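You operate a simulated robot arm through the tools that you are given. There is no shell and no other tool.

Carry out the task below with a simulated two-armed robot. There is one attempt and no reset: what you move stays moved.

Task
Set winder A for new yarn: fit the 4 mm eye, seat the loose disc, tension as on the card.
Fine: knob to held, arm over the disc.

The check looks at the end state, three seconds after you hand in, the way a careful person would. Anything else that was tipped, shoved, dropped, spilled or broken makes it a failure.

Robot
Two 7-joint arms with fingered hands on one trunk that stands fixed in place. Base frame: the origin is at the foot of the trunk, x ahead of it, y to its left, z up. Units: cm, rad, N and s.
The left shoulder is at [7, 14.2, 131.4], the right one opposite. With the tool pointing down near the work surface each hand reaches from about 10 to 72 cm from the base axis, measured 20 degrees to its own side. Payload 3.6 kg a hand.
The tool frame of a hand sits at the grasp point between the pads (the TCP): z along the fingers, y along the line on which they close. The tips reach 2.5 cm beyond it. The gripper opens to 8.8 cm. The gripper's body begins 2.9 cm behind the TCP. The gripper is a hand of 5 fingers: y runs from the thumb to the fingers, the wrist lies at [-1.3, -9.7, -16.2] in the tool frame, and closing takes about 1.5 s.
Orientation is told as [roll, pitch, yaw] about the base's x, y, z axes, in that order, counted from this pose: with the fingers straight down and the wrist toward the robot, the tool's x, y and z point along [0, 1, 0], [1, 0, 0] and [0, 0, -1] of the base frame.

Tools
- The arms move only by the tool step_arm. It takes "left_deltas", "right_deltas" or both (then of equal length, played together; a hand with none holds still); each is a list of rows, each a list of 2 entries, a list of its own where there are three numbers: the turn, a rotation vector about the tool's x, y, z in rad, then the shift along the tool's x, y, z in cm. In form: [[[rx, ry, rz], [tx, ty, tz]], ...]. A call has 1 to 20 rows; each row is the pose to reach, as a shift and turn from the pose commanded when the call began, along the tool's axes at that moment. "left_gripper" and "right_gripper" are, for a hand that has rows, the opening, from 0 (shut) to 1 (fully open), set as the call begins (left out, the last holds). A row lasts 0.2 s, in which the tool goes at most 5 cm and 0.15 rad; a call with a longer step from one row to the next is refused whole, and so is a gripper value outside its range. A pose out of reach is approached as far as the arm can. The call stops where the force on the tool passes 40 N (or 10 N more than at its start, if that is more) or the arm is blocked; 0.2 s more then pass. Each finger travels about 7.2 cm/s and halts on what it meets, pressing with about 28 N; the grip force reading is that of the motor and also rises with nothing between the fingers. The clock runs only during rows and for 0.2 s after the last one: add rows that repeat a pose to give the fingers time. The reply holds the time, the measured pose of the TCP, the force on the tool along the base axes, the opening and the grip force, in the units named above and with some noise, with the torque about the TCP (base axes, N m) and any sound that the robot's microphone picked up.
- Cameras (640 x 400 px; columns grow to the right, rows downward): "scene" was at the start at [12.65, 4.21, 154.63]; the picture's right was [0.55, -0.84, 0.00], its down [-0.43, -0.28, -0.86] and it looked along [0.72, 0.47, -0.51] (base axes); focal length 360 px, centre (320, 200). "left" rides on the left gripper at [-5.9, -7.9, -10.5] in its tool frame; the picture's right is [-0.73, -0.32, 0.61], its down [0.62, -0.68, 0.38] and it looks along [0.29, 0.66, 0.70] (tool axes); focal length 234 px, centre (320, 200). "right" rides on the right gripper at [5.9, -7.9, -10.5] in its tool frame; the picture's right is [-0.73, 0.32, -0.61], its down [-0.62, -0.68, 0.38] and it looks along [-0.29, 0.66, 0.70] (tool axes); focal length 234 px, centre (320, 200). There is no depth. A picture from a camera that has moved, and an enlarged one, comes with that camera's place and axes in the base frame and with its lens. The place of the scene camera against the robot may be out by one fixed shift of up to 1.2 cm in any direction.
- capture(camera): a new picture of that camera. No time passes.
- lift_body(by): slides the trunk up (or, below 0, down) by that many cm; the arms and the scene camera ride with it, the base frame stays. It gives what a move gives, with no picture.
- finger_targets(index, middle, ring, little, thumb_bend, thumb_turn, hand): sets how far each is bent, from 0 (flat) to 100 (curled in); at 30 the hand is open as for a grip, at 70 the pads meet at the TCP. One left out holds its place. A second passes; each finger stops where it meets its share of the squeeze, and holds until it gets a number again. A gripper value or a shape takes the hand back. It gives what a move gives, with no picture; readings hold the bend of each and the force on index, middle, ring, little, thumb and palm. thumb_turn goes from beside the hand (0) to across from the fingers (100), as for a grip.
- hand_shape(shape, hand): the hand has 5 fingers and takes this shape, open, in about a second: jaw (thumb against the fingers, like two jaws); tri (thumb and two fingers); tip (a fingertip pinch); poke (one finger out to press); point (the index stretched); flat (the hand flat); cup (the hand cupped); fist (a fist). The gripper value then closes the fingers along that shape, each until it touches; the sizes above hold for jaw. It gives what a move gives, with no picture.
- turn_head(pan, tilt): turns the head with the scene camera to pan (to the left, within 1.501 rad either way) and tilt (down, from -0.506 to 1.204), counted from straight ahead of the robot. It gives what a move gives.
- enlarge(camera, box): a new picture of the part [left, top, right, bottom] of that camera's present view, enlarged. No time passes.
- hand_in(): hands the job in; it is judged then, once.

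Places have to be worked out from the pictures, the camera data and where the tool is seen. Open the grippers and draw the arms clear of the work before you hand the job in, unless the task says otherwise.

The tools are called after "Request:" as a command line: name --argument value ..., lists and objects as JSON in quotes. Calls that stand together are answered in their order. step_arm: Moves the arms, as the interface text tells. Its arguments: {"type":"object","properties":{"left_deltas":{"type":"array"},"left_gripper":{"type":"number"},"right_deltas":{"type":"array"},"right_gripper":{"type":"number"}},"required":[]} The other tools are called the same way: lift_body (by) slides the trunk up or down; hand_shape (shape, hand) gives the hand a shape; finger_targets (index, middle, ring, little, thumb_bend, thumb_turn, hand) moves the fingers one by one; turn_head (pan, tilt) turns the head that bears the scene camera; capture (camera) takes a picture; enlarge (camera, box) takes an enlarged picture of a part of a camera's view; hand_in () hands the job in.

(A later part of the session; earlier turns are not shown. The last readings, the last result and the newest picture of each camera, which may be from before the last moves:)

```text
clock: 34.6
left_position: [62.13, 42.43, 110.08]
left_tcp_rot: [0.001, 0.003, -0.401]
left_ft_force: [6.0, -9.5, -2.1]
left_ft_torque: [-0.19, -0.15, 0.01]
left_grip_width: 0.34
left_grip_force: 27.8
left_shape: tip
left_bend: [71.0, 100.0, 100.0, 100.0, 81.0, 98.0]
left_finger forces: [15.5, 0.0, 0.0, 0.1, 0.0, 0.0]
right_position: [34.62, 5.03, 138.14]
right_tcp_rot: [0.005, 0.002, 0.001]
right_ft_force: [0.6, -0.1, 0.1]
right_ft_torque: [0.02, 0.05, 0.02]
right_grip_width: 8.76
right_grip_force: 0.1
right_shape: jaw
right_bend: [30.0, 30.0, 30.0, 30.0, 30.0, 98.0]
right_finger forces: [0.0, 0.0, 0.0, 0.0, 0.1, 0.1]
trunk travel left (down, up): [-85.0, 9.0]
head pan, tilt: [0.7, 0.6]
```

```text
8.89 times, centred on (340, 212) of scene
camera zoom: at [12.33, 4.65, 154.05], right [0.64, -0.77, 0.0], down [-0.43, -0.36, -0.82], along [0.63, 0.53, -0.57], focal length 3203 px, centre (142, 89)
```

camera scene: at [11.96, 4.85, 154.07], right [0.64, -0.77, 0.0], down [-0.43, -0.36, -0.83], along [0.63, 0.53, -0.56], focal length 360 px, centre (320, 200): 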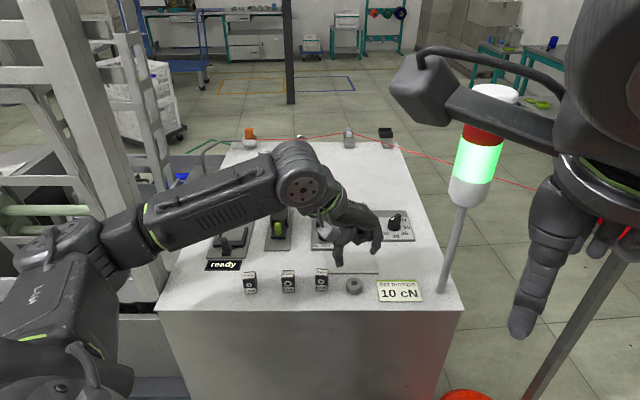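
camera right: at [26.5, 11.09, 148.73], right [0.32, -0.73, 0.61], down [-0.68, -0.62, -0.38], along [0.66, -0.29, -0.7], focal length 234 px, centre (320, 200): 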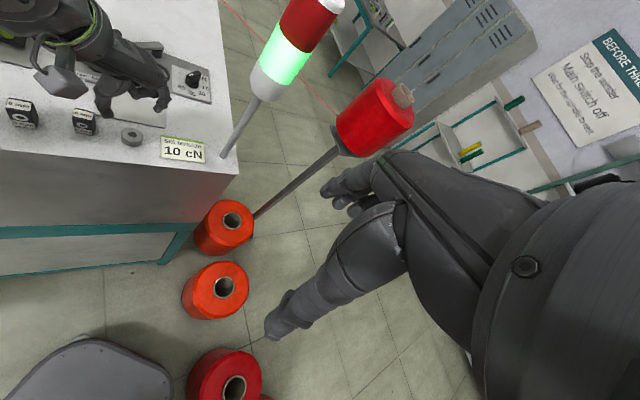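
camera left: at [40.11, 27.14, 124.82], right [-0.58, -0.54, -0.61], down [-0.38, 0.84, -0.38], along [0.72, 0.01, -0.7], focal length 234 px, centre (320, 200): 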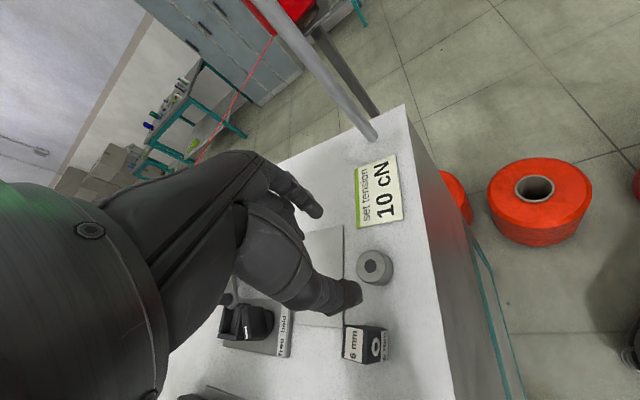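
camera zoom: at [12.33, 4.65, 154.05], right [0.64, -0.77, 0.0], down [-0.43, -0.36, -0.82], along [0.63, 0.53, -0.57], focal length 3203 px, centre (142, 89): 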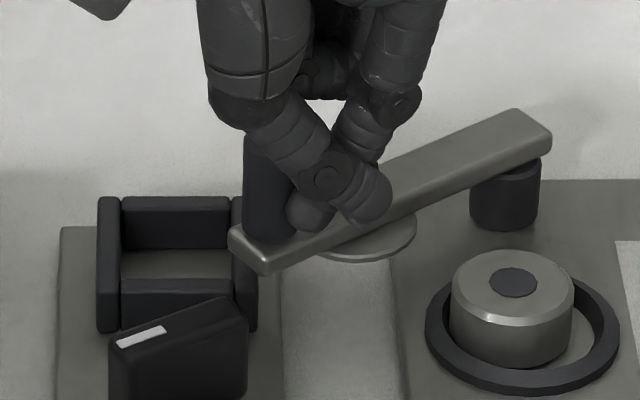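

The thumb slipped past the front of the post, so pinching this post is unreliable. I lift straight off, then will push it with a fingertip instead.

Request:
step_arm --left_deltas '[[[0, 0, 0], [0, 0, -1]], [[0, 0, 0], [0, 0, -2.5]], [[0, 0, 0], [0, 0, -4.5]], [[0, 0, 0], [0, 0, -6]], [[0, 0, 0], [0, 0, -6]]]'

Request:
enlarge --camera "scene" --box '[290, 160, 400, 240]'

Request:
enlarge --camera "left" --box '[250, 160, 450, 320]'

Request:
enlarge --camera "right" --box '[60, 0, 200, 100]'

```text
clock: 35.8
left_position: [61.76, 42.67, 116.11]
left_tcp_rot: [0.002, 0.001, -0.398]
left_ft_force: [-0.4, 0.4, -0.4]
left_ft_torque: [0.0, 0.02, -0.01]
left_grip_width: 0.42
left_grip_force: 28.2
left_shape: tip
left_bend: [72.0, 100.0, 100.0, 100.0, 81.0, 97.0]
left_finger forces: [0.0, 0.0, 0.1, 0.1, 0.0, 0.0]
right_position: [34.35, 5.23, 138.29]
right_tcp_rot: [0.003, 0.0, 0.0]
right_ft_force: [0.3, 0.0, -0.5]
right_ft_torque: [0.01, 0.01, -0.04]
right_grip_width: 8.77
right_grip_force: 0.0
right_shape: jaw
right_bend: [30.0, 30.0, 30.0, 30.0, 30.0, 98.0]
right_finger forces: [0.1, 0.0, 0.0, 0.0, 0.0, 0.0]
trunk travel left (down, up): [-85.0, 9.0]
head pan, tilt: [0.7, 0.6]
```

```text
5.00 times, centred on (345, 200) of scene
camera zoom: at [11.89, 4.95, 154.07], right [0.64, -0.76, 0.0], down [-0.43, -0.36, -0.82], along [0.63, 0.53, -0.57], focal length 1802 px, centre (195, 200)
```

zoom: 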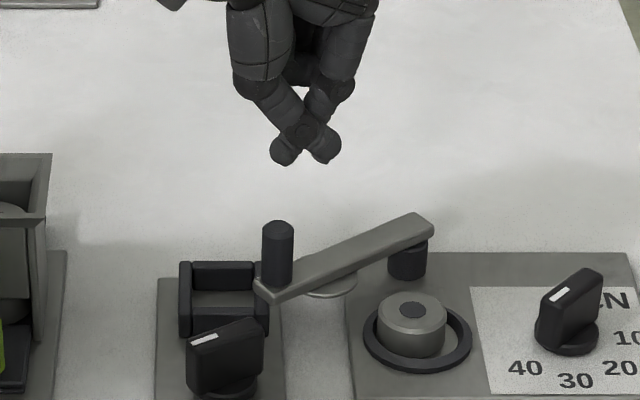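

```text
2.50 times, centred on (350, 240) of left
camera zoom: at [52.15, 40.36, 126.59], right [-0.58, -0.54, -0.61], down [-0.39, 0.84, -0.38], along [0.72, 0.01, -0.7], focal length 585 px, centre (245, 100)
```

zoom: 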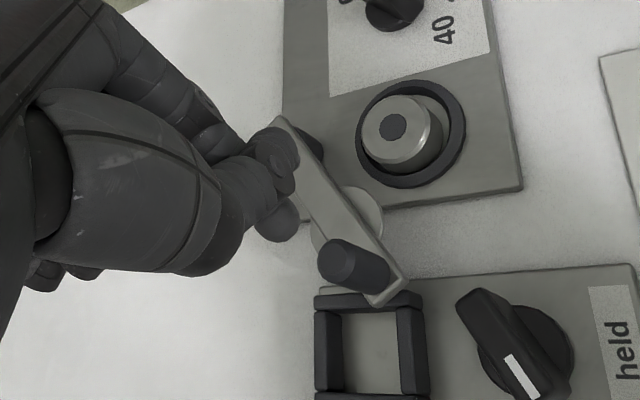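

```text
4.00 times, centred on (130, 50) of right
camera zoom: at [26.44, 11.18, 148.74], right [0.32, -0.73, 0.61], down [-0.68, -0.62, -0.38], along [0.66, -0.29, -0.7], focal length 937 px, centre (1080, 800)
```

zoom: 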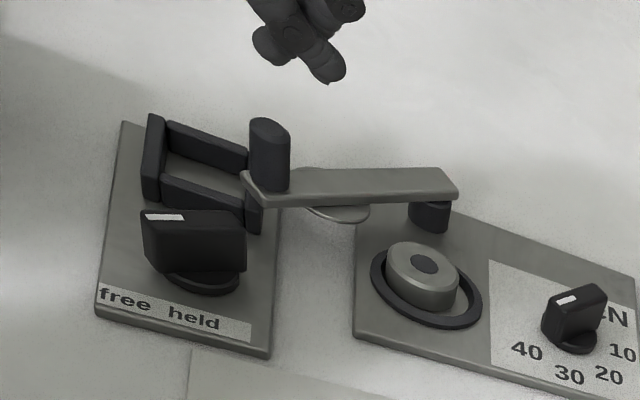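

Nothing was disturbed. I'll push the post from behind with nearly closed fingertips, rotating with the arm; first I set the fingers to 0.06 and land 1.5 cm behind the post at tip height 107.7 (above the frame walls).

Request:
step_arm --left_deltas '[[[0, 0, 0], [0.8, 0, 0]], [[0, 0, 0], [1.65, 0, 0]], [[0, 0, 0], [1.65, 0, 0]], [[0, 0, 0], [1.65, 0, 1.5]], [[0, 0, 0], [1.65, 0, 3]], [[0, 0, 0], [1.65, 0, 4.5]], [[0, 0, 0], [1.65, 0, 5.8]], [[0, 0, 0], [1.65, 0, 5.8]]]' --left_gripper 0.06

Request:
enlarge --camera "scene" --box '[290, 170, 400, 250]'

Request:
enlarge --camera "right" --box '[60, 0, 200, 100]'

```text
clock: 37.6
left_position: [62.45, 44.19, 110.31]
left_tcp_rot: [0.002, 0.0, -0.402]
left_ft_force: [-0.2, -0.1, 0.2]
left_ft_torque: [0.01, 0.01, 0.01]
left_grip_width: 0.53
left_grip_force: 0.0
left_shape: tip
left_bend: [66.0, 98.0, 99.0, 99.0, 72.0, 100.0]
left_finger forces: [0.1, 0.0, 0.1, 0.0, 0.0, 0.0]
right_position: [34.19, 5.23, 138.25]
right_tcp_rot: [-0.001, 0.0, 0.0]
right_ft_force: [-0.3, 0.5, 0.8]
right_ft_torque: [0.0, -0.03, 0.0]
right_grip_width: 8.76
right_grip_force: 0.1
right_shape: jaw
right_bend: [30.0, 30.0, 30.0, 30.0, 30.0, 98.0]
right_finger forces: [0.0, 0.0, 0.1, 0.0, 0.0, 0.1]
trunk travel left (down, up): [-85.0, 9.0]
head pan, tilt: [0.7, 0.6]
```

```text
5.00 times, centred on (345, 210) of scene
camera zoom: at [11.89, 4.96, 154.07], right [0.64, -0.76, 0.0], down [-0.43, -0.36, -0.82], along [0.63, 0.53, -0.57], focal length 1802 px, centre (195, 150)
```

zoom: 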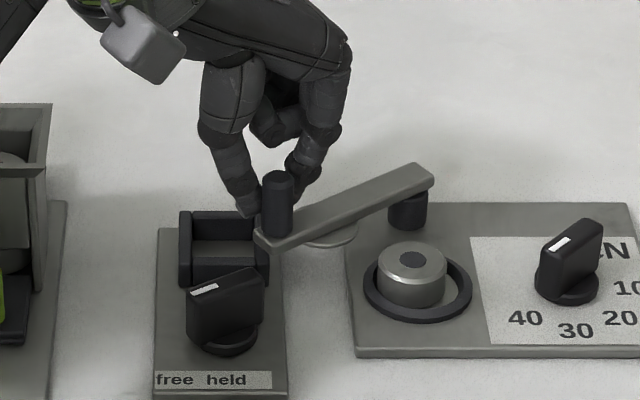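

```text
4.00 times, centred on (130, 50) of right
camera zoom: at [26.44, 11.19, 148.74], right [0.32, -0.73, 0.61], down [-0.68, -0.62, -0.38], along [0.66, -0.29, -0.7], focal length 937 px, centre (1080, 800)
```

zoom: 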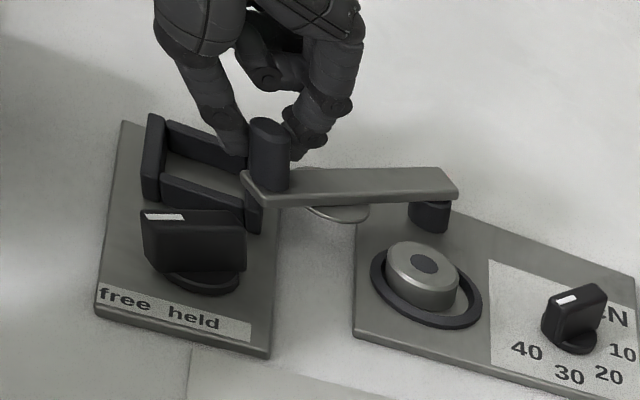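

Both fingertips are directly behind the post. I push along the arc about the pivot in a first stage.

Request:
step_arm --left_deltas '[[[0, 0, -0.07], [-0.49, -0.01, 0]], [[0, 0, -0.14], [-0.98, -0.02, 0]], [[0, 0, -0.21], [-1.47, 0.03, 0]], [[0, 0, -0.28], [-1.96, 0.1, 0]], [[0, 0, -0.35], [-2.44, 0.21, 0]], [[0, 0, -0.42], [-2.91, 0.35, 0]]]'

Request:
enlarge --camera "scene" --box '[290, 170, 400, 250]'

Request:
enlarge --camera "right" --box '[60, 0, 200, 100]'

```text
clock: 39.0
left_position: [61.61, 41.28, 110.29]
left_tcp_rot: [0.002, -0.001, 0.021]
left_ft_force: [0.5, -0.2, 0.8]
left_ft_torque: [0.0, -0.04, -0.02]
left_grip_width: 0.51
left_grip_force: 0.0
left_shape: tip
left_bend: [66.0, 98.0, 99.0, 99.0, 72.0, 100.0]
left_finger forces: [0.4, 0.0, 0.0, 0.0, 0.1, 0.0]
right_position: [34.33, 5.19, 138.39]
right_tcp_rot: [0.0, 0.0, -0.002]
right_ft_force: [-0.2, 0.5, -0.9]
right_ft_torque: [-0.02, -0.01, -0.03]
right_grip_width: 8.76
right_grip_force: 0.0
right_shape: jaw
right_bend: [30.0, 30.0, 30.0, 30.0, 30.0, 98.0]
right_finger forces: [0.0, 0.0, 0.0, 0.1, 0.0, 0.0]
trunk travel left (down, up): [-85.0, 9.0]
head pan, tilt: [0.7, 0.6]
```

```text
5.00 times, centred on (345, 210) of scene
camera zoom: at [11.9, 4.93, 154.07], right [0.64, -0.76, 0.0], down [-0.43, -0.36, -0.83], along [0.63, 0.53, -0.56], focal length 1802 px, centre (195, 150)
```

zoom: 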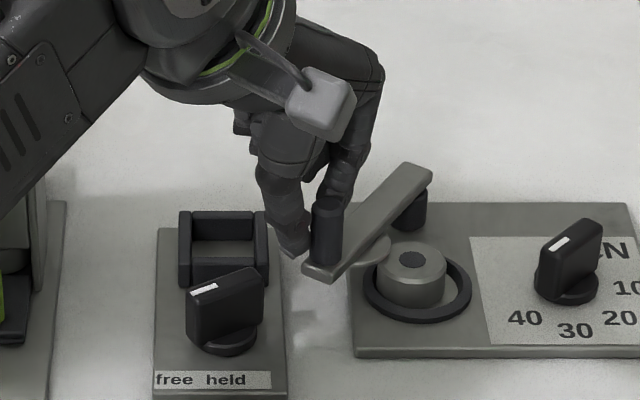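

```text
4.00 times, centred on (130, 50) of right
camera zoom: at [26.45, 11.17, 148.74], right [0.32, -0.73, 0.61], down [-0.68, -0.62, -0.38], along [0.66, -0.29, -0.7], focal length 937 px, centre (1080, 800)
```

zoom: 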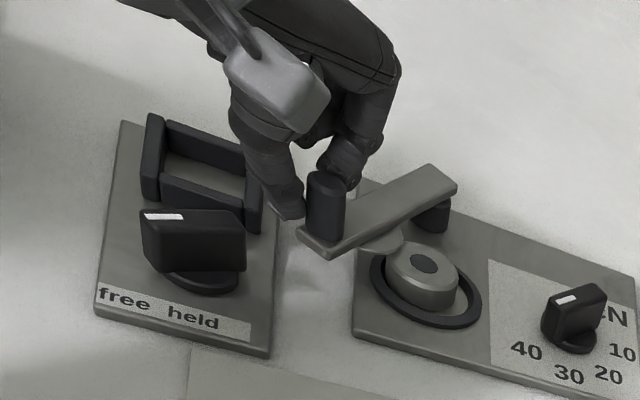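

The arm swings easily and follows the fingers. I continue in a second, slower stage while watching that the pad clears the disc.

Request:
step_arm --left_deltas '[[[0, 0, -0.07], [-0.49, -0.01, 0]], [[0, 0, -0.14], [-0.98, -0.02, 0]], [[0, 0, -0.21], [-1.47, 0.03, 0]], [[0, 0, -0.28], [-1.96, 0.1, 0]]]'

Request:
enlarge --camera "scene" --box '[310, 180, 400, 250]'

Request:
enlarge --camera "right" --box '[80, 10, 200, 100]'

```text
clock: 40.0
left_position: [61.91, 39.39, 110.33]
left_tcp_rot: [0.0, -0.002, 0.303]
left_ft_force: [0.9, 0.8, -0.3]
left_ft_torque: [0.0, -0.04, 0.01]
left_grip_width: 0.52
left_grip_force: 0.1
left_shape: tip
left_bend: [65.0, 98.0, 99.0, 99.0, 72.0, 100.0]
left_finger forces: [0.5, 0.0, 0.0, 0.1, 0.1, 0.0]
right_position: [34.31, 5.22, 138.23]
right_tcp_rot: [0.001, -0.002, -0.001]
right_ft_force: [0.3, -0.2, 0.1]
right_ft_torque: [0.0, -0.02, -0.03]
right_grip_width: 8.75
right_grip_force: 0.0
right_shape: jaw
right_bend: [30.0, 30.0, 30.0, 30.0, 30.0, 98.0]
right_finger forces: [0.0, 0.0, 0.0, 0.1, 0.0, 0.0]
trunk travel left (down, up): [-85.0, 9.0]
head pan, tilt: [0.7, 0.6]
```

```text
5.71 times, centred on (355, 215) of scene
camera zoom: at [11.91, 4.95, 154.07], right [0.64, -0.76, 0.0], down [-0.43, -0.36, -0.82], along [0.63, 0.53, -0.57], focal length 2059 px, centre (120, 114)
```

zoom: 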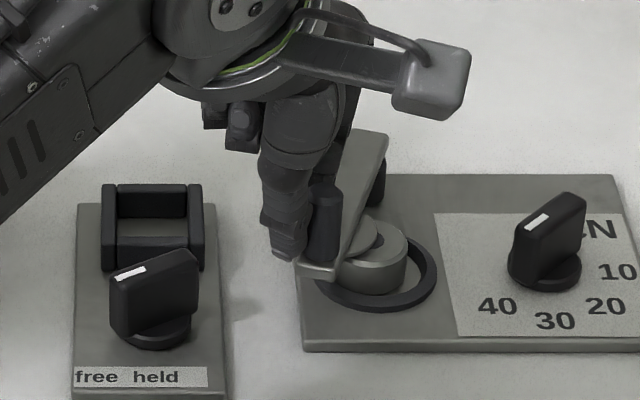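

```text
4.44 times, centred on (140, 55) of right
camera zoom: at [26.45, 11.18, 148.74], right [0.32, -0.73, 0.61], down [-0.68, -0.62, -0.38], along [0.66, -0.29, -0.7], focal length 1041 px, centre (1120, 844)
```

zoom: 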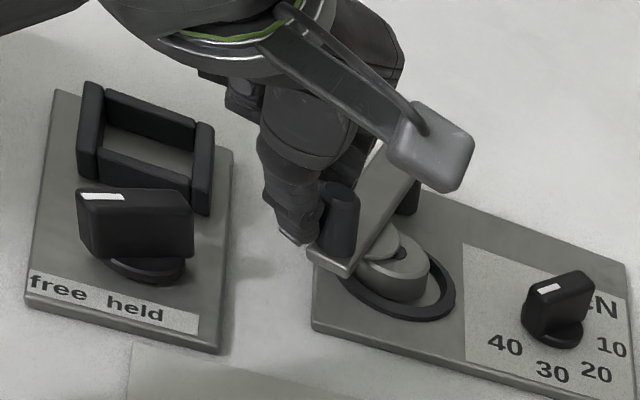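

The pad passes cleanly over the disc. I continue by ~0.2 rad and check centring.

Request:
step_arm --left_deltas '[[[0, 0, -0.07], [-0.49, -0.018, 0]], [[0, 0, -0.14], [-0.98, -0.02, 0]], [[0, 0, -0.21], [-1.47, 0.02, 0]], [[0, 0, -0.21], [-1.47, 0.02, 0]]]'

Request:
enlarge --camera "scene" --box '[310, 180, 400, 250]'

Request:
enlarge --camera "right" --box '[80, 10, 200, 100]'

Request:
enlarge --camera "left" --box '[230, 120, 470, 320]'

```text
clock: 41.0
left_position: [62.17, 38.02, 110.26]
left_tcp_rot: [0.001, -0.002, 0.509]
left_ft_force: [0.7, 0.1, 0.4]
left_ft_torque: [0.0, 0.0, 0.01]
left_grip_width: 0.52
left_grip_force: 0.0
left_shape: tip
left_bend: [65.0, 98.0, 99.0, 99.0, 72.0, 100.0]
left_finger forces: [0.4, 0.0, 0.1, 0.0, 0.0, 0.0]
right_position: [34.25, 5.31, 138.34]
right_tcp_rot: [0.0, 0.001, -0.002]
right_ft_force: [0.3, -0.8, 1.1]
right_ft_torque: [0.0, -0.02, -0.02]
right_grip_width: 8.74
right_grip_force: 0.1
right_shape: jaw
right_bend: [30.0, 30.0, 30.0, 30.0, 30.0, 98.0]
right_finger forces: [0.1, 0.0, 0.1, 0.1, 0.0, 0.1]
trunk travel left (down, up): [-85.0, 9.0]
head pan, tilt: [0.7, 0.6]
```

```text
5.71 times, centred on (355, 215) of scene
camera zoom: at [11.9, 4.97, 154.07], right [0.64, -0.76, 0.0], down [-0.43, -0.36, -0.82], along [0.63, 0.53, -0.57], focal length 2059 px, centre (120, 114)
```

zoom: 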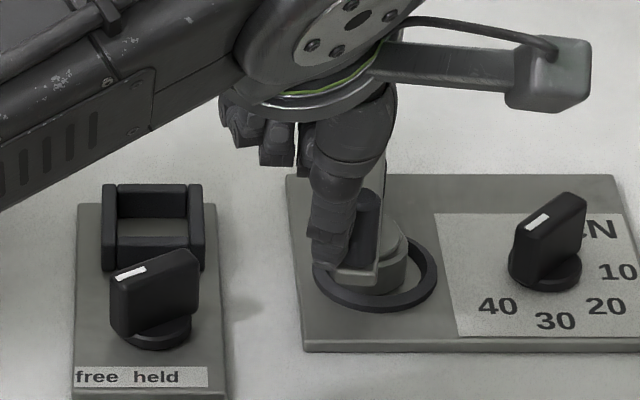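

```text
4.44 times, centred on (140, 55) of right
camera zoom: at [26.45, 11.21, 148.74], right [0.32, -0.73, 0.61], down [-0.68, -0.62, -0.38], along [0.66, -0.29, -0.7], focal length 1041 px, centre (1120, 844)
```

zoom: 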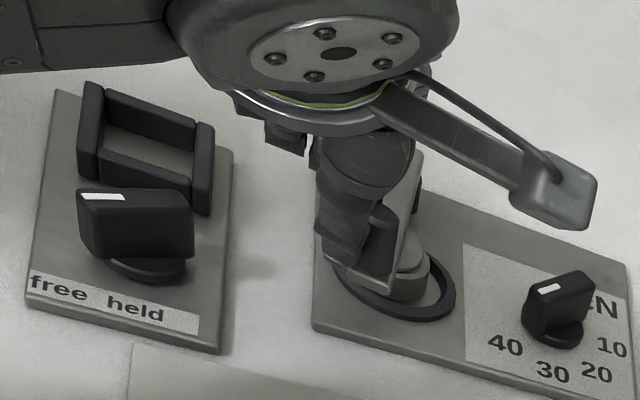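

```text
2.00 times, centred on (350, 220) of left
camera zoom: at [58.15, 29.11, 120.82], right [0.07, -0.79, -0.61], down [-0.9, 0.21, -0.38], along [0.43, 0.58, -0.69], focal length 468 px, centre (260, 160)
```

zoom: 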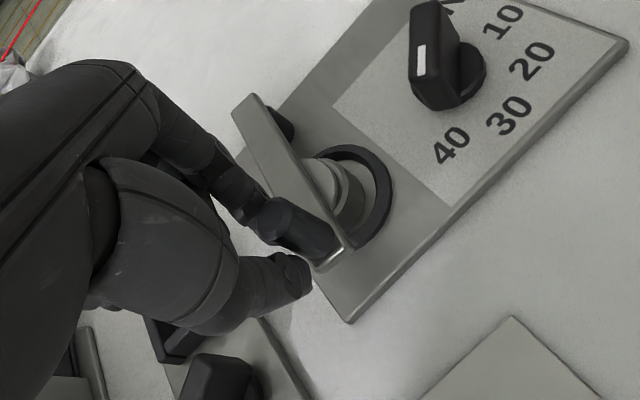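

The pad is almost over the disc; about 0.1 rad more should centre it. I push that and then lift clear to look.

Request:
step_arm --left_deltas '[[[0, 0, -0.05], [-0.35, -0.02, 0]], [[0, 0, -0.1], [-0.7, -0.03, 0]], [[0, 0, -0.1], [-0.7, -0.03, 0]], [[0, 0, -0.1], [-0.2, -0.03, 0]], [[0, 0, -0.1], [-0.2, -0.03, -2]], [[0, 0, -0.1], [-0.2, -0.03, -5]], [[0, 0, -0.1], [1.5, -4, -8]], [[0, 0, -0.1], [1.5, -4, -8]]]'

Request:
enlarge --camera "scene" --box '[310, 180, 400, 250]'

Request:
enlarge --camera "right" --box '[80, 10, 200, 100]'

Request:
enlarge --camera "left" --box '[230, 100, 470, 300]'

```text
refused: row 7 steps farther than a row can; nothing moved
```

```text
5.71 times, centred on (355, 215) of scene
camera zoom: at [11.9, 4.97, 154.07], right [0.64, -0.76, 0.0], down [-0.43, -0.36, -0.82], along [0.63, 0.53, -0.57], focal length 2059 px, centre (120, 114)
```

zoom: 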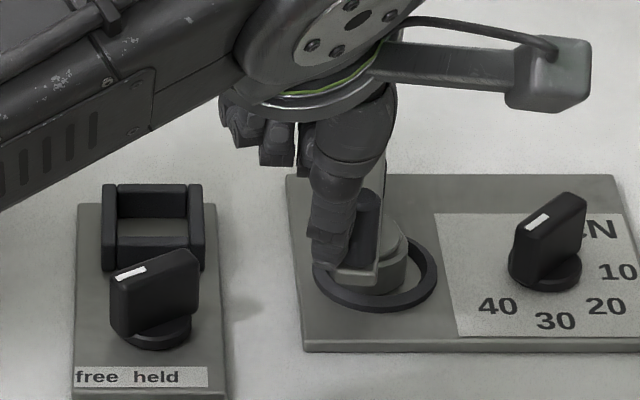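

```text
4.44 times, centred on (140, 55) of right
camera zoom: at [26.45, 11.21, 148.74], right [0.32, -0.73, 0.61], down [-0.68, -0.62, -0.38], along [0.66, -0.29, -0.7], focal length 1041 px, centre (1120, 844)
```

zoom: 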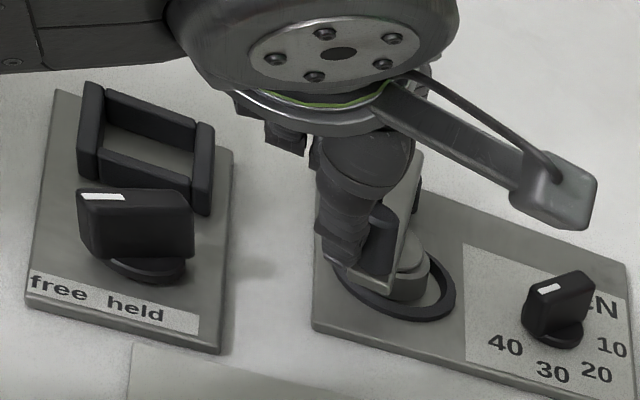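

```text
2.00 times, centred on (350, 200) of left
camera zoom: at [58.15, 29.11, 120.82], right [0.07, -0.79, -0.61], down [-0.9, 0.21, -0.38], along [0.43, 0.58, -0.69], focal length 468 px, centre (260, 200)
```

zoom: 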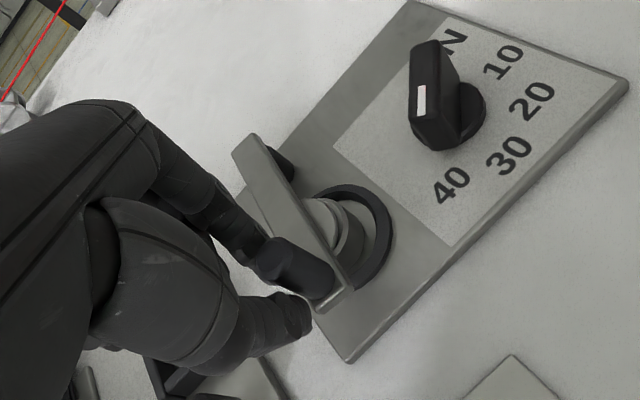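

Refused for step length only; I repeat with smaller rows.

Request:
step_arm --left_deltas '[[[0, 0, -0.05], [-0.35, -0.02, 0]], [[0, 0, -0.1], [-0.7, -0.03, 0]], [[0, 0, -0.1], [-0.7, -0.03, 0]], [[0, 0, -0.1], [-0.2, -0.03, 0]], [[0, 0, -0.1], [-0.2, -0.03, -2]], [[0, 0, -0.1], [-0.2, -0.03, -5]], [[0, 0, -0.1], [-0.2, -3, -8]], [[0, 0, -0.1], [-0.2, -6, -10]], [[0, 0, -0.1], [-0.2, -6, -10]]]'

Request:
enlarge --camera "scene" --box '[310, 180, 400, 250]'

Request:
enlarge --camera "right" --box '[80, 10, 200, 100]'

Request:
enlarge --camera "left" --box '[230, 100, 470, 300]'

```text
clock: 43.0
left_position: [56.92, 35.05, 120.33]
left_tcp_rot: [0.001, 0.0, 0.612]
left_ft_force: [-0.1, -0.3, 0.2]
left_ft_torque: [0.03, 0.01, 0.02]
left_grip_width: 0.52
left_grip_force: 0.1
left_shape: tip
left_bend: [66.0, 98.0, 99.0, 99.0, 72.0, 100.0]
left_finger forces: [0.1, 0.0, 0.0, 0.0, 0.0, 0.1]
right_position: [34.35, 5.28, 138.0]
right_tcp_rot: [0.0, 0.001, -0.001]
right_ft_force: [0.6, -0.4, 0.6]
right_ft_torque: [0.01, 0.01, 0.03]
right_grip_width: 8.77
right_grip_force: 0.1
right_shape: jaw
right_bend: [30.0, 30.0, 30.0, 30.0, 30.0, 98.0]
right_finger forces: [0.0, 0.0, 0.1, 0.1, 0.0, 0.0]
trunk travel left (down, up): [-85.0, 9.0]
head pan, tilt: [0.7, 0.6]
```

```text
5.71 times, centred on (355, 215) of scene
camera zoom: at [12.01, 4.99, 154.06], right [0.64, -0.76, 0.0], down [-0.43, -0.36, -0.82], along [0.63, 0.53, -0.57], focal length 2059 px, centre (120, 114)
```

zoom: 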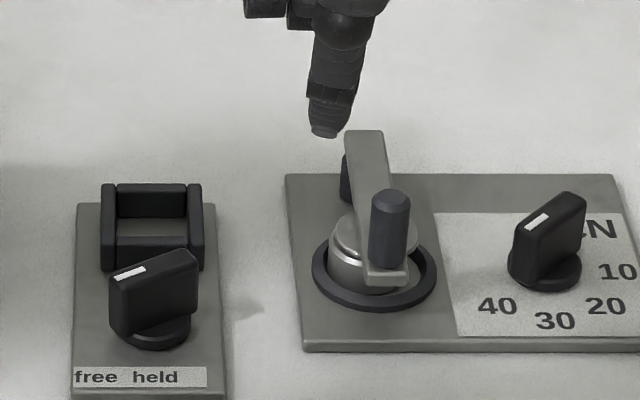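

```text
4.44 times, centred on (140, 55) of right
camera zoom: at [26.55, 11.22, 148.71], right [0.32, -0.73, 0.61], down [-0.68, -0.62, -0.38], along [0.66, -0.29, -0.7], focal length 1041 px, centre (1120, 844)
```

zoom: 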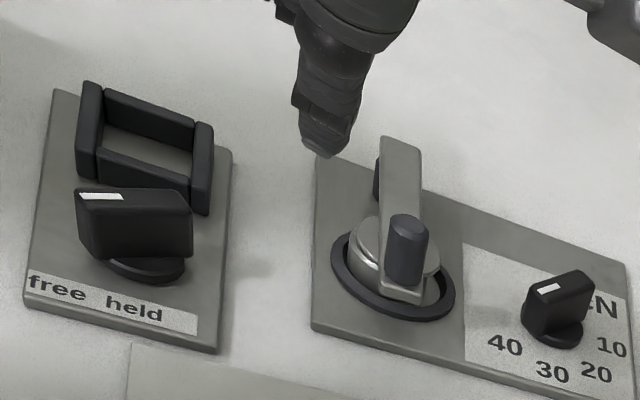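

```text
2.00 times, centred on (350, 200) of left
camera zoom: at [53.84, 25.84, 130.81], right [0.15, -0.78, -0.61], down [-0.92, 0.12, -0.38], along [0.37, 0.61, -0.7], focal length 468 px, centre (260, 200)
```

zoom: 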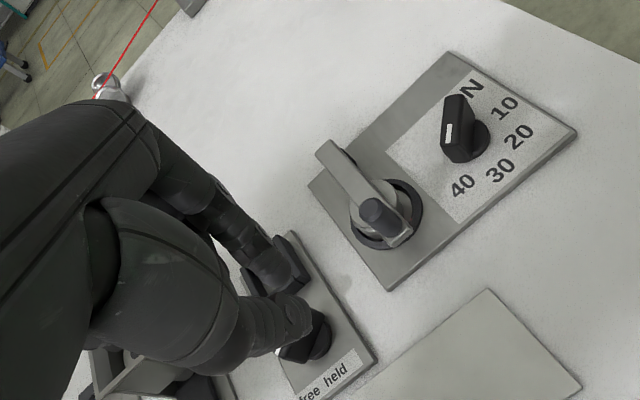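

The arm now lies centrally over the disc. Next the tension dial (hub ≈ (69.2, 32.9)): marks computed from the picture are 40 at az≈176°, 30 at 221°, 20 at 266°, 10 at 311°, marker now at 40, so it needs 135° counter-clockwise. I try the single-finger "poke" shape for pushing it.

Request:
hand_shape --shape "poke" --hand "left"

Request:
capture --camera "left"

Request:
enlarge --camera "scene" --box '[260, 110, 420, 250]'

Request:
enlarge --camera "right" --box '[40, 0, 220, 110]'

```text
clock: 43.9
left_position: [56.92, 35.13, 120.31]
left_tcp_rot: [-0.001, 0.0, 0.61]
left_ft_force: [-0.4, -0.2, 1.1]
left_ft_torque: [0.0, -0.02, 0.03]
left_grip_width: 0.0
left_grip_force: 0.2
left_shape: poke
left_bend: [70.0, 70.0, 99.0, 99.0, 100.0, 100.0]
left_finger forces: [0.0, 0.0, 0.0, 0.0, 0.0, 0.1]
right_position: [34.32, 5.19, 138.35]
right_tcp_rot: [0.002, 0.0, -0.003]
right_ft_force: [-0.1, -0.5, 0.1]
right_ft_torque: [0.02, 0.02, 0.01]
right_grip_width: 8.76
right_grip_force: 0.1
right_shape: jaw
right_bend: [30.0, 30.0, 30.0, 30.0, 30.0, 98.0]
right_finger forces: [0.1, 0.0, 0.1, 0.0, 0.0, 0.1]
trunk travel left (down, up): [-85.0, 9.0]
head pan, tilt: [0.7, 0.6]
```

```text
taken
camera left: at [53.75, 25.79, 130.87], right [0.15, -0.78, -0.61], down [-0.92, 0.12, -0.38], along [0.37, 0.61, -0.69], focal length 234 px, centre (320, 200)
```

left: 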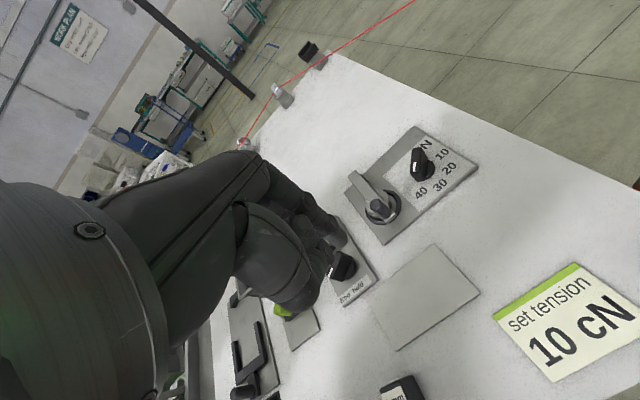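

```text
2.86 times, centred on (340, 180) of scene
camera zoom: at [11.87, 4.95, 154.07], right [0.64, -0.76, 0.0], down [-0.43, -0.36, -0.83], along [0.63, 0.53, -0.56], focal length 1029 px, centre (263, 257)
```

zoom: 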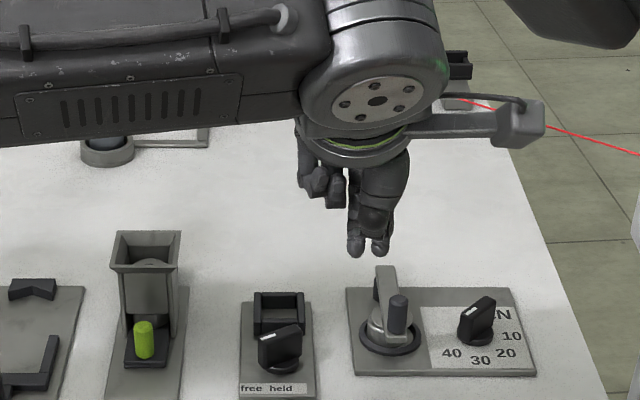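

```text
3.56 times, centred on (130, 55) of right
camera zoom: at [26.42, 11.19, 148.74], right [0.32, -0.73, 0.61], down [-0.68, -0.62, -0.38], along [0.66, -0.29, -0.7], focal length 833 px, centre (996, 716)
```

zoom: 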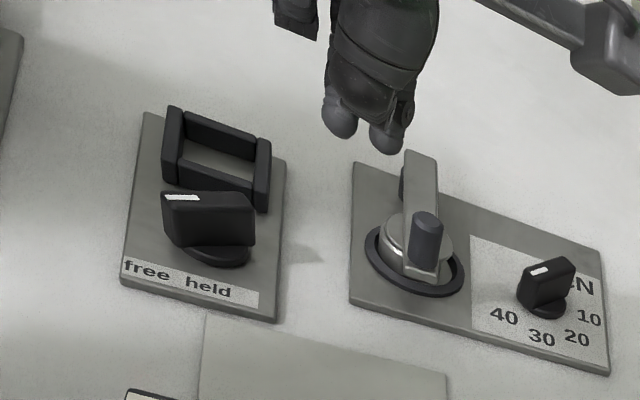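

"poke" extends index and middle together; I curl the middle finger so only the index remains, then look where its tip is.

Request:
finger_targets --hand "left" --index 70 --middle 100 --ring 100 --little 100 --thumb_bend 60 --thumb_turn 0

Request:
enlarge --camera "left" --box '[220, 130, 480, 330]'

Request:
enlarge --camera "scene" --box '[300, 130, 420, 250]'

Request:
enlarge --camera "right" --box '[40, 0, 220, 110]'

```text
clock: 44.9
left_position: [56.85, 35.02, 120.43]
left_tcp_rot: [0.001, -0.002, 0.611]
left_ft_force: [-0.2, -0.1, 1.0]
left_ft_torque: [-0.03, -0.01, 0.0]
left_grip_width: 8.07
left_grip_force: 0.1
left_shape: fingers
left_bend: [70.0, 100.0, 100.0, 100.0, 60.0, 0.0]
left_finger forces: [0.0, 0.0, 0.0, 0.0, 0.0, 0.1]
right_position: [34.33, 5.3, 138.31]
right_tcp_rot: [0.0, -0.001, -0.001]
right_ft_force: [0.8, -1.2, 0.5]
right_ft_torque: [0.03, 0.01, -0.01]
right_grip_width: 8.78
right_grip_force: 0.0
right_shape: jaw
right_bend: [30.0, 30.0, 30.0, 30.0, 30.0, 98.0]
right_finger forces: [0.1, 0.1, 0.1, 0.0, 0.0, 0.1]
trunk travel left (down, up): [-85.0, 9.0]
head pan, tilt: [0.7, 0.6]
```

```text
2.00 times, centred on (350, 230) of left
camera zoom: at [53.77, 25.8, 130.85], right [0.15, -0.78, -0.61], down [-0.92, 0.12, -0.38], along [0.37, 0.61, -0.69], focal length 468 px, centre (260, 140)
```

zoom: 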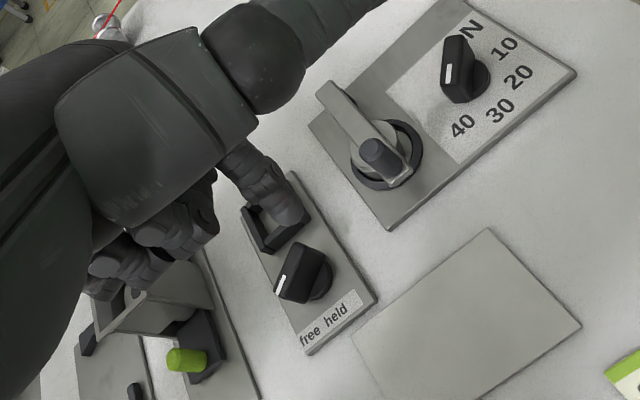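

```text
3.33 times, centred on (360, 190) of scene
camera zoom: at [11.9, 4.96, 154.07], right [0.64, -0.76, 0.0], down [-0.43, -0.36, -0.82], along [0.63, 0.53, -0.57], focal length 1201 px, centre (187, 233)
```

zoom: 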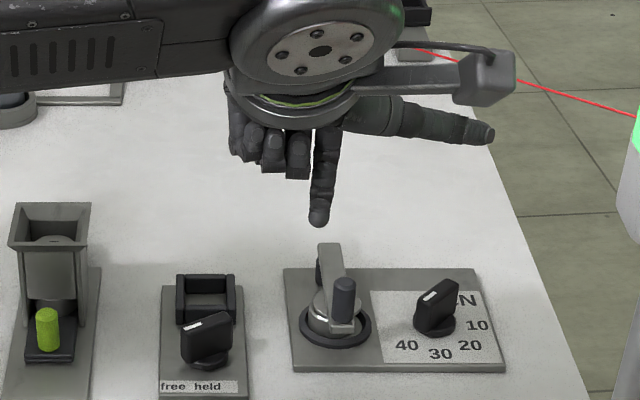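

```text
3.56 times, centred on (130, 55) of right
camera zoom: at [26.45, 11.19, 148.74], right [0.32, -0.73, 0.61], down [-0.68, -0.62, -0.38], along [0.66, -0.29, -0.7], focal length 833 px, centre (996, 716)
```

zoom: 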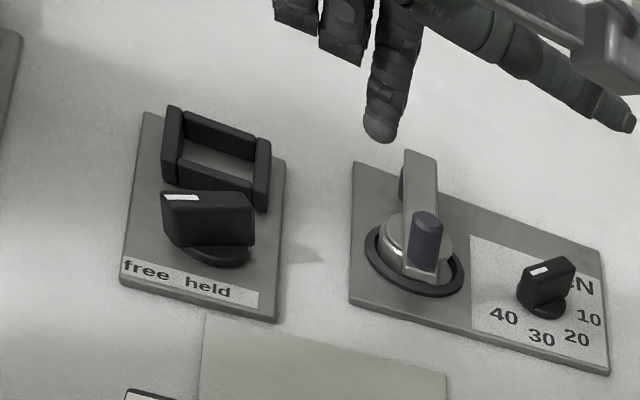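

The index alone now points down with its tip at tool ≈ (−0.5, 0.85, 2.4). The mark positions fit a hub at (69.26, 33.05) consistently. I turn to yaw −0.3 (so the curled fingers avoid the arm's handle) and hover beside the dial.

Request:
step_arm --left_deltas '[[[0, 0, 0.13], [-0.8, 1.3, 0]], [[0, 0, 0.26], [-1.6, 2.6, 0]], [[0, 0, 0.39], [-2.4, 3.9, 0]], [[0, 0, 0.52], [-3.2, 5.2, 0]], [[0, 0, 0.65], [-4.0, 6.5, 0]], [[0, 0, 0.78], [-4.8, 7.8, 1]], [[0, 0, 0.91], [-5.62, 9.06, 2.5]], [[0, 0, 0.91], [-5.62, 9.06, 5]], [[0, 0, 0.91], [-5.62, 9.06, 5]]]'

Request:
enlarge --camera "left" --box '[230, 150, 430, 310]'

Request:
enlarge --camera "scene" --box '[310, 150, 430, 250]'

Request:
enlarge --camera "right" --box '[80, 0, 240, 110]'

```text
clock: 46.9
left_position: [67.77, 35.56, 115.39]
left_tcp_rot: [0.003, 0.0, -0.301]
left_ft_force: [-0.3, -0.7, -0.5]
left_ft_torque: [-0.01, -0.01, -0.03]
left_grip_width: 8.07
left_grip_force: 0.2
left_shape: fingers
left_bend: [70.0, 100.0, 100.0, 100.0, 60.0, 0.0]
left_finger forces: [0.0, 0.0, 0.0, 0.0, 0.1, 0.0]
right_position: [34.25, 5.31, 138.29]
right_tcp_rot: [0.0, -0.001, -0.002]
right_ft_force: [-0.9, -0.6, -0.7]
right_ft_torque: [0.0, -0.01, 0.0]
right_grip_width: 8.75
right_grip_force: 0.0
right_shape: jaw
right_bend: [30.0, 30.0, 30.0, 30.0, 30.0, 98.0]
right_finger forces: [0.0, 0.0, 0.1, 0.2, 0.1, 0.0]
trunk travel left (down, up): [-85.0, 9.0]
head pan, tilt: [0.7, 0.6]
```

```text
2.50 times, centred on (330, 230) of left
camera zoom: at [58.48, 32.21, 125.89], right [-0.52, -0.6, -0.61], down [-0.47, 0.8, -0.38], along [0.71, 0.08, -0.7], focal length 585 px, centre (295, 125)
```

zoom: 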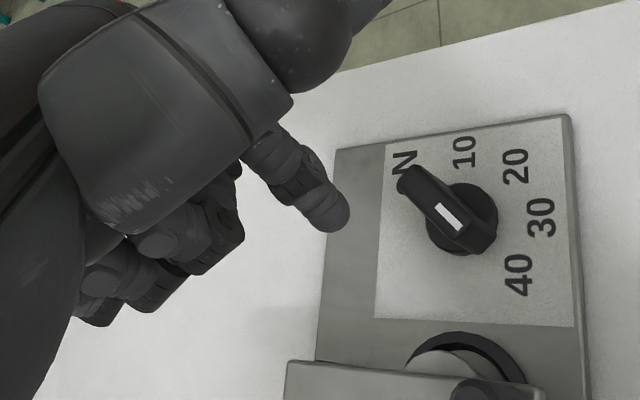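

```text
4.00 times, centred on (370, 200) of scene
camera zoom: at [11.84, 4.97, 154.08], right [0.64, -0.76, 0.0], down [-0.43, -0.36, -0.83], along [0.63, 0.53, -0.56], focal length 1441 px, centre (120, 200)
```

zoom: 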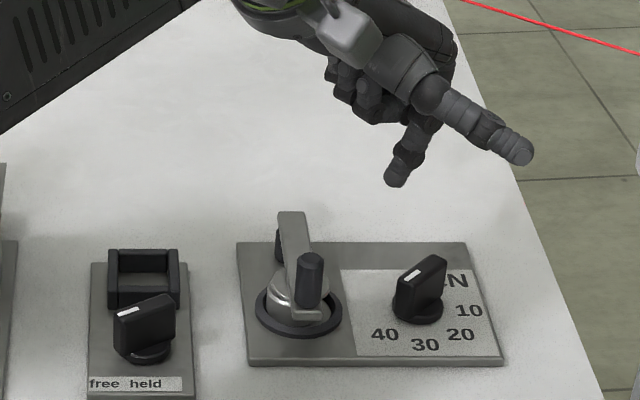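

```text
3.64 times, centred on (160, 55) of right
camera zoom: at [26.38, 11.2, 148.75], right [0.32, -0.73, 0.61], down [-0.68, -0.62, -0.38], along [0.66, -0.29, -0.7], focal length 852 px, centre (902, 727)
```

zoom: 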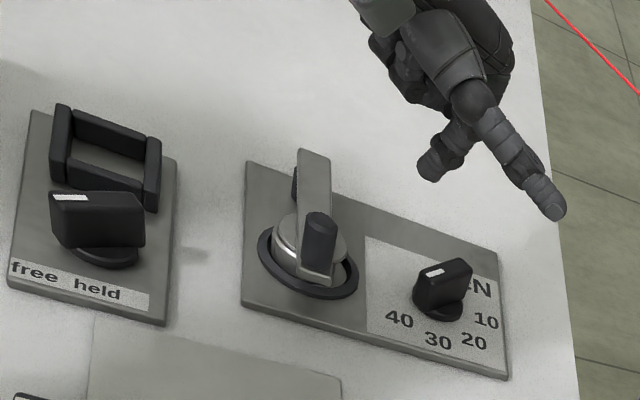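

The dial hub computed from this view is again (69.29, 33.06), and the fingertip is at about (68.5, 34.9). I descend beside the blade (tip at z≈106.3) on its trailing side.

Request:
step_arm --left_deltas '[[[0, 0, 0], [0, 0, 2]], [[0, 0, 0], [0, 0, 4]], [[0, 0, 0], [0, 0, 5.5]], [[0, 0, 0], [0, 0, 6.5]], [[0, 0, 0], [0, 0, 6.5]]]'

Request:
enlarge --camera "left" --box '[230, 130, 430, 290]'

Request:
enlarge --camera "scene" --box '[310, 160, 430, 250]'

Request:
enlarge --camera "right" --box '[80, 0, 240, 110]'

```text
clock: 48.1
left_position: [67.74, 35.62, 108.69]
left_tcp_rot: [0.002, 0.0, -0.298]
left_ft_force: [0.0, 0.1, 0.5]
left_ft_torque: [0.0, 0.02, 0.0]
left_grip_width: 8.1
left_grip_force: 0.1
left_shape: fingers
left_bend: [70.0, 100.0, 100.0, 100.0, 60.0, 0.0]
left_finger forces: [0.0, 0.0, 0.0, 0.0, 0.1, 0.0]
right_position: [34.29, 5.27, 138.17]
right_tcp_rot: [0.0, 0.0, -0.002]
right_ft_force: [0.0, -0.1, -0.2]
right_ft_torque: [-0.01, 0.02, 0.01]
right_grip_width: 8.75
right_grip_force: 0.1
right_shape: jaw
right_bend: [30.0, 30.0, 30.0, 30.0, 30.0, 98.0]
right_finger forces: [0.0, 0.0, 0.0, 0.0, 0.1, 0.1]
trunk travel left (down, up): [-85.0, 9.0]
head pan, tilt: [0.7, 0.6]
```

```text
2.50 times, centred on (330, 210) of left
camera zoom: at [58.41, 32.39, 119.34], right [-0.52, -0.6, -0.61], down [-0.47, 0.8, -0.38], along [0.71, 0.08, -0.7], focal length 585 px, centre (295, 175)
```

zoom: 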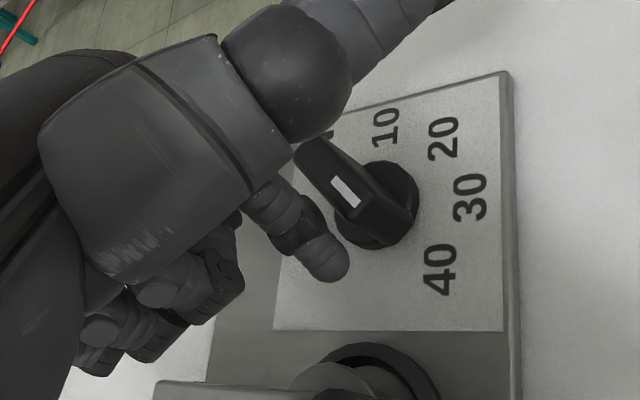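

```text
4.44 times, centred on (370, 205) of scene
camera zoom: at [11.88, 4.96, 154.07], right [0.64, -0.76, 0.0], down [-0.43, -0.36, -0.82], along [0.63, 0.53, -0.57], focal length 1601 px, centre (98, 178)
```

zoom: 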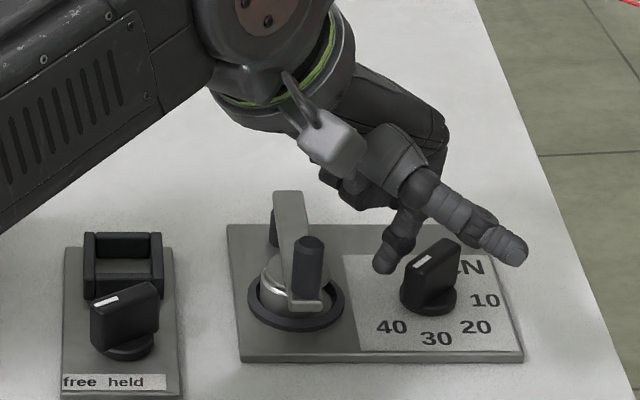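

```text
3.64 times, centred on (160, 55) of right
camera zoom: at [26.43, 11.2, 148.74], right [0.32, -0.73, 0.61], down [-0.68, -0.62, -0.38], along [0.66, -0.29, -0.7], focal length 852 px, centre (902, 727)
```

zoom: 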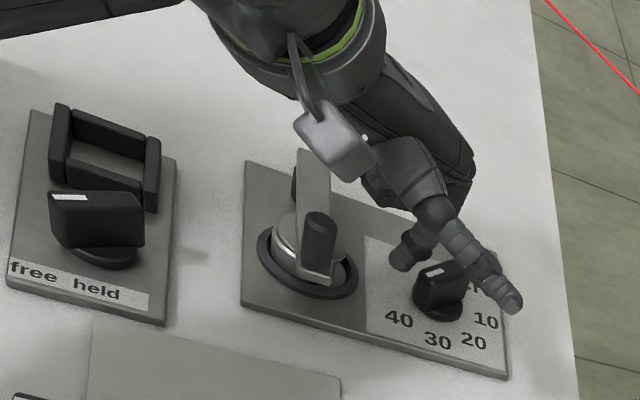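

The finger is beside the blade without contact, with the thumb safely above. I begin the push along the circle around the hub.

Request:
step_arm --left_deltas '[[[0, 0, 0], [-0.31, 0.04, 0]], [[0, 0, 0], [-0.63, 0.087, 0]], [[0, 0, 0], [-0.97, -0.11, 0]], [[0, 0, 0], [-1.16, -0.17, 0]], [[0, 0, 0], [-1.35, -0.22, 0]], [[0, 0, 0], [-1.35, -0.22, 0]]]'

Request:
enlarge --camera "left" --box '[230, 130, 430, 290]'

Request:
enlarge --camera "scene" --box '[350, 180, 430, 250]'

```text
clock: 49.5
left_position: [67.13, 34.18, 108.74]
left_tcp_rot: [0.001, 0.0, -0.299]
left_ft_force: [-1.7, 1.3, 1.0]
left_ft_torque: [0.02, 0.0, 0.0]
left_grip_width: 8.07
left_grip_force: 0.5
left_shape: fingers
left_bend: [70.0, 100.0, 100.0, 100.0, 60.0, 0.0]
left_finger forces: [1.2, 0.1, 0.1, 0.1, 0.1, 0.0]
right_position: [34.34, 5.39, 138.29]
right_tcp_rot: [0.001, 0.0, -0.002]
right_ft_force: [0.6, -0.2, 0.4]
right_ft_torque: [0.03, 0.0, 0.0]
right_grip_width: 8.77
right_grip_force: 0.2
right_shape: jaw
right_bend: [30.0, 30.0, 30.0, 30.0, 30.0, 98.0]
right_finger forces: [0.0, 0.1, 0.0, 0.1, 0.0, 0.0]
trunk travel left (down, up): [-85.0, 9.0]
head pan, tilt: [0.7, 0.6]
```

```text
2.50 times, centred on (330, 210) of left
camera zoom: at [57.83, 31.01, 119.24], right [-0.52, -0.6, -0.61], down [-0.47, 0.8, -0.38], along [0.71, 0.08, -0.7], focal length 585 px, centre (295, 175)
```

zoom: 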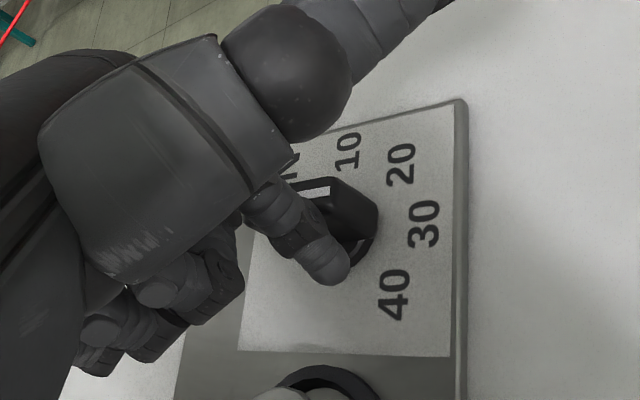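

```text
5.71 times, centred on (390, 215) of scene
camera zoom: at [11.88, 4.96, 154.07], right [0.64, -0.76, 0.0], down [-0.43, -0.36, -0.82], along [0.63, 0.53, -0.57], focal length 2059 px, centre (-80, 114)
```

zoom: 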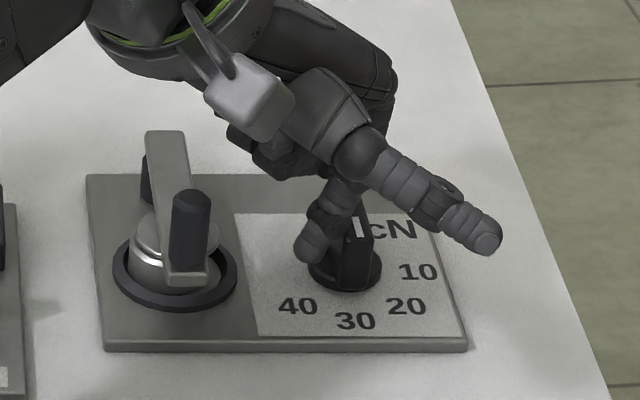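

The knob has turned to about 30 with very little force. I continue along the circle.

Request:
step_arm --left_deltas '[[[0, 0, 0], [-0.2, -0.01, 0]], [[0, 0, 0], [-0.4, 0.0, 0]], [[0, 0, 0], [-0.78, 0.1, 0]], [[0, 0, 0], [-1.125, 0.3, 0]], [[0, 0, 0], [-1.125, 0.3, 0]]]'

Request:
enlarge --camera "left" --box '[230, 130, 430, 290]'

Request:
enlarge --camera "scene" --box '[350, 180, 430, 250]'

Request:
enlarge --camera "right" --box '[140, 30, 240, 110]'

```text
clock: 50.7
left_position: [67.03, 33.08, 108.8]
left_tcp_rot: [0.001, 0.0, -0.3]
left_ft_force: [-0.6, 0.0, 0.8]
left_ft_torque: [0.02, 0.01, -0.02]
left_grip_width: 8.04
left_grip_force: 0.0
left_shape: fingers
left_bend: [70.0, 100.0, 100.0, 100.0, 60.0, 0.0]
left_finger forces: [0.7, 0.1, 0.0, 0.0, 0.0, 0.0]
right_position: [34.3, 5.22, 138.19]
right_tcp_rot: [0.002, 0.0, -0.001]
right_ft_force: [-1.1, 0.8, -0.2]
right_ft_torque: [0.02, -0.01, 0.01]
right_grip_width: 8.75
right_grip_force: 0.1
right_shape: jaw
right_bend: [30.0, 30.0, 30.0, 30.0, 30.0, 98.0]
right_finger forces: [0.0, 0.1, 0.0, 0.1, 0.0, 0.0]
trunk travel left (down, up): [-85.0, 9.0]
head pan, tilt: [0.7, 0.6]
```

```text
2.50 times, centred on (330, 210) of left
camera zoom: at [57.76, 29.87, 119.31], right [-0.52, -0.6, -0.61], down [-0.47, 0.8, -0.38], along [0.71, 0.08, -0.7], focal length 585 px, centre (295, 175)
```

zoom: 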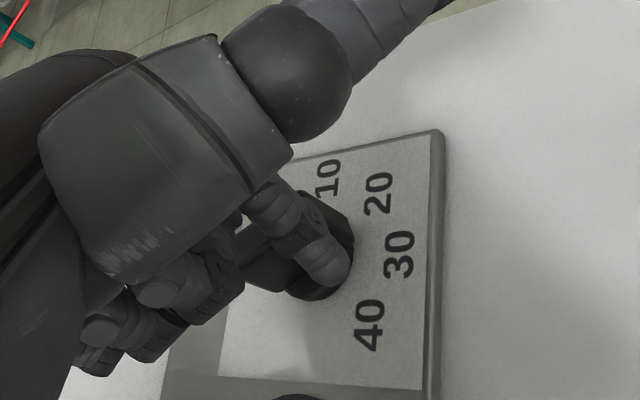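

```text
5.71 times, centred on (390, 215) of scene
camera zoom: at [11.85, 4.95, 154.07], right [0.64, -0.77, 0.0], down [-0.43, -0.36, -0.83], along [0.63, 0.53, -0.56], focal length 2059 px, centre (-80, 114)
```

zoom: 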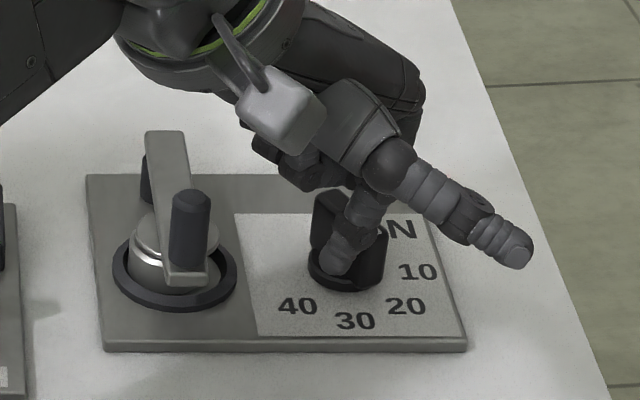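

```text
5.00 times, centred on (190, 70) of right
camera zoom: at [26.4, 11.18, 148.75], right [0.32, -0.73, 0.61], down [-0.68, -0.62, -0.38], along [0.66, -0.29, -0.7], focal length 1171 px, centre (970, 850)
```

zoom: 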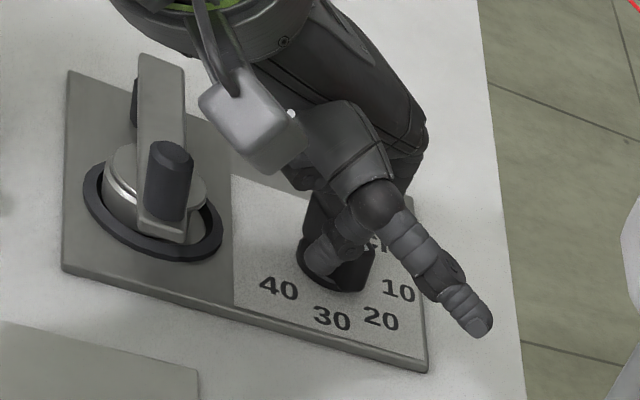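

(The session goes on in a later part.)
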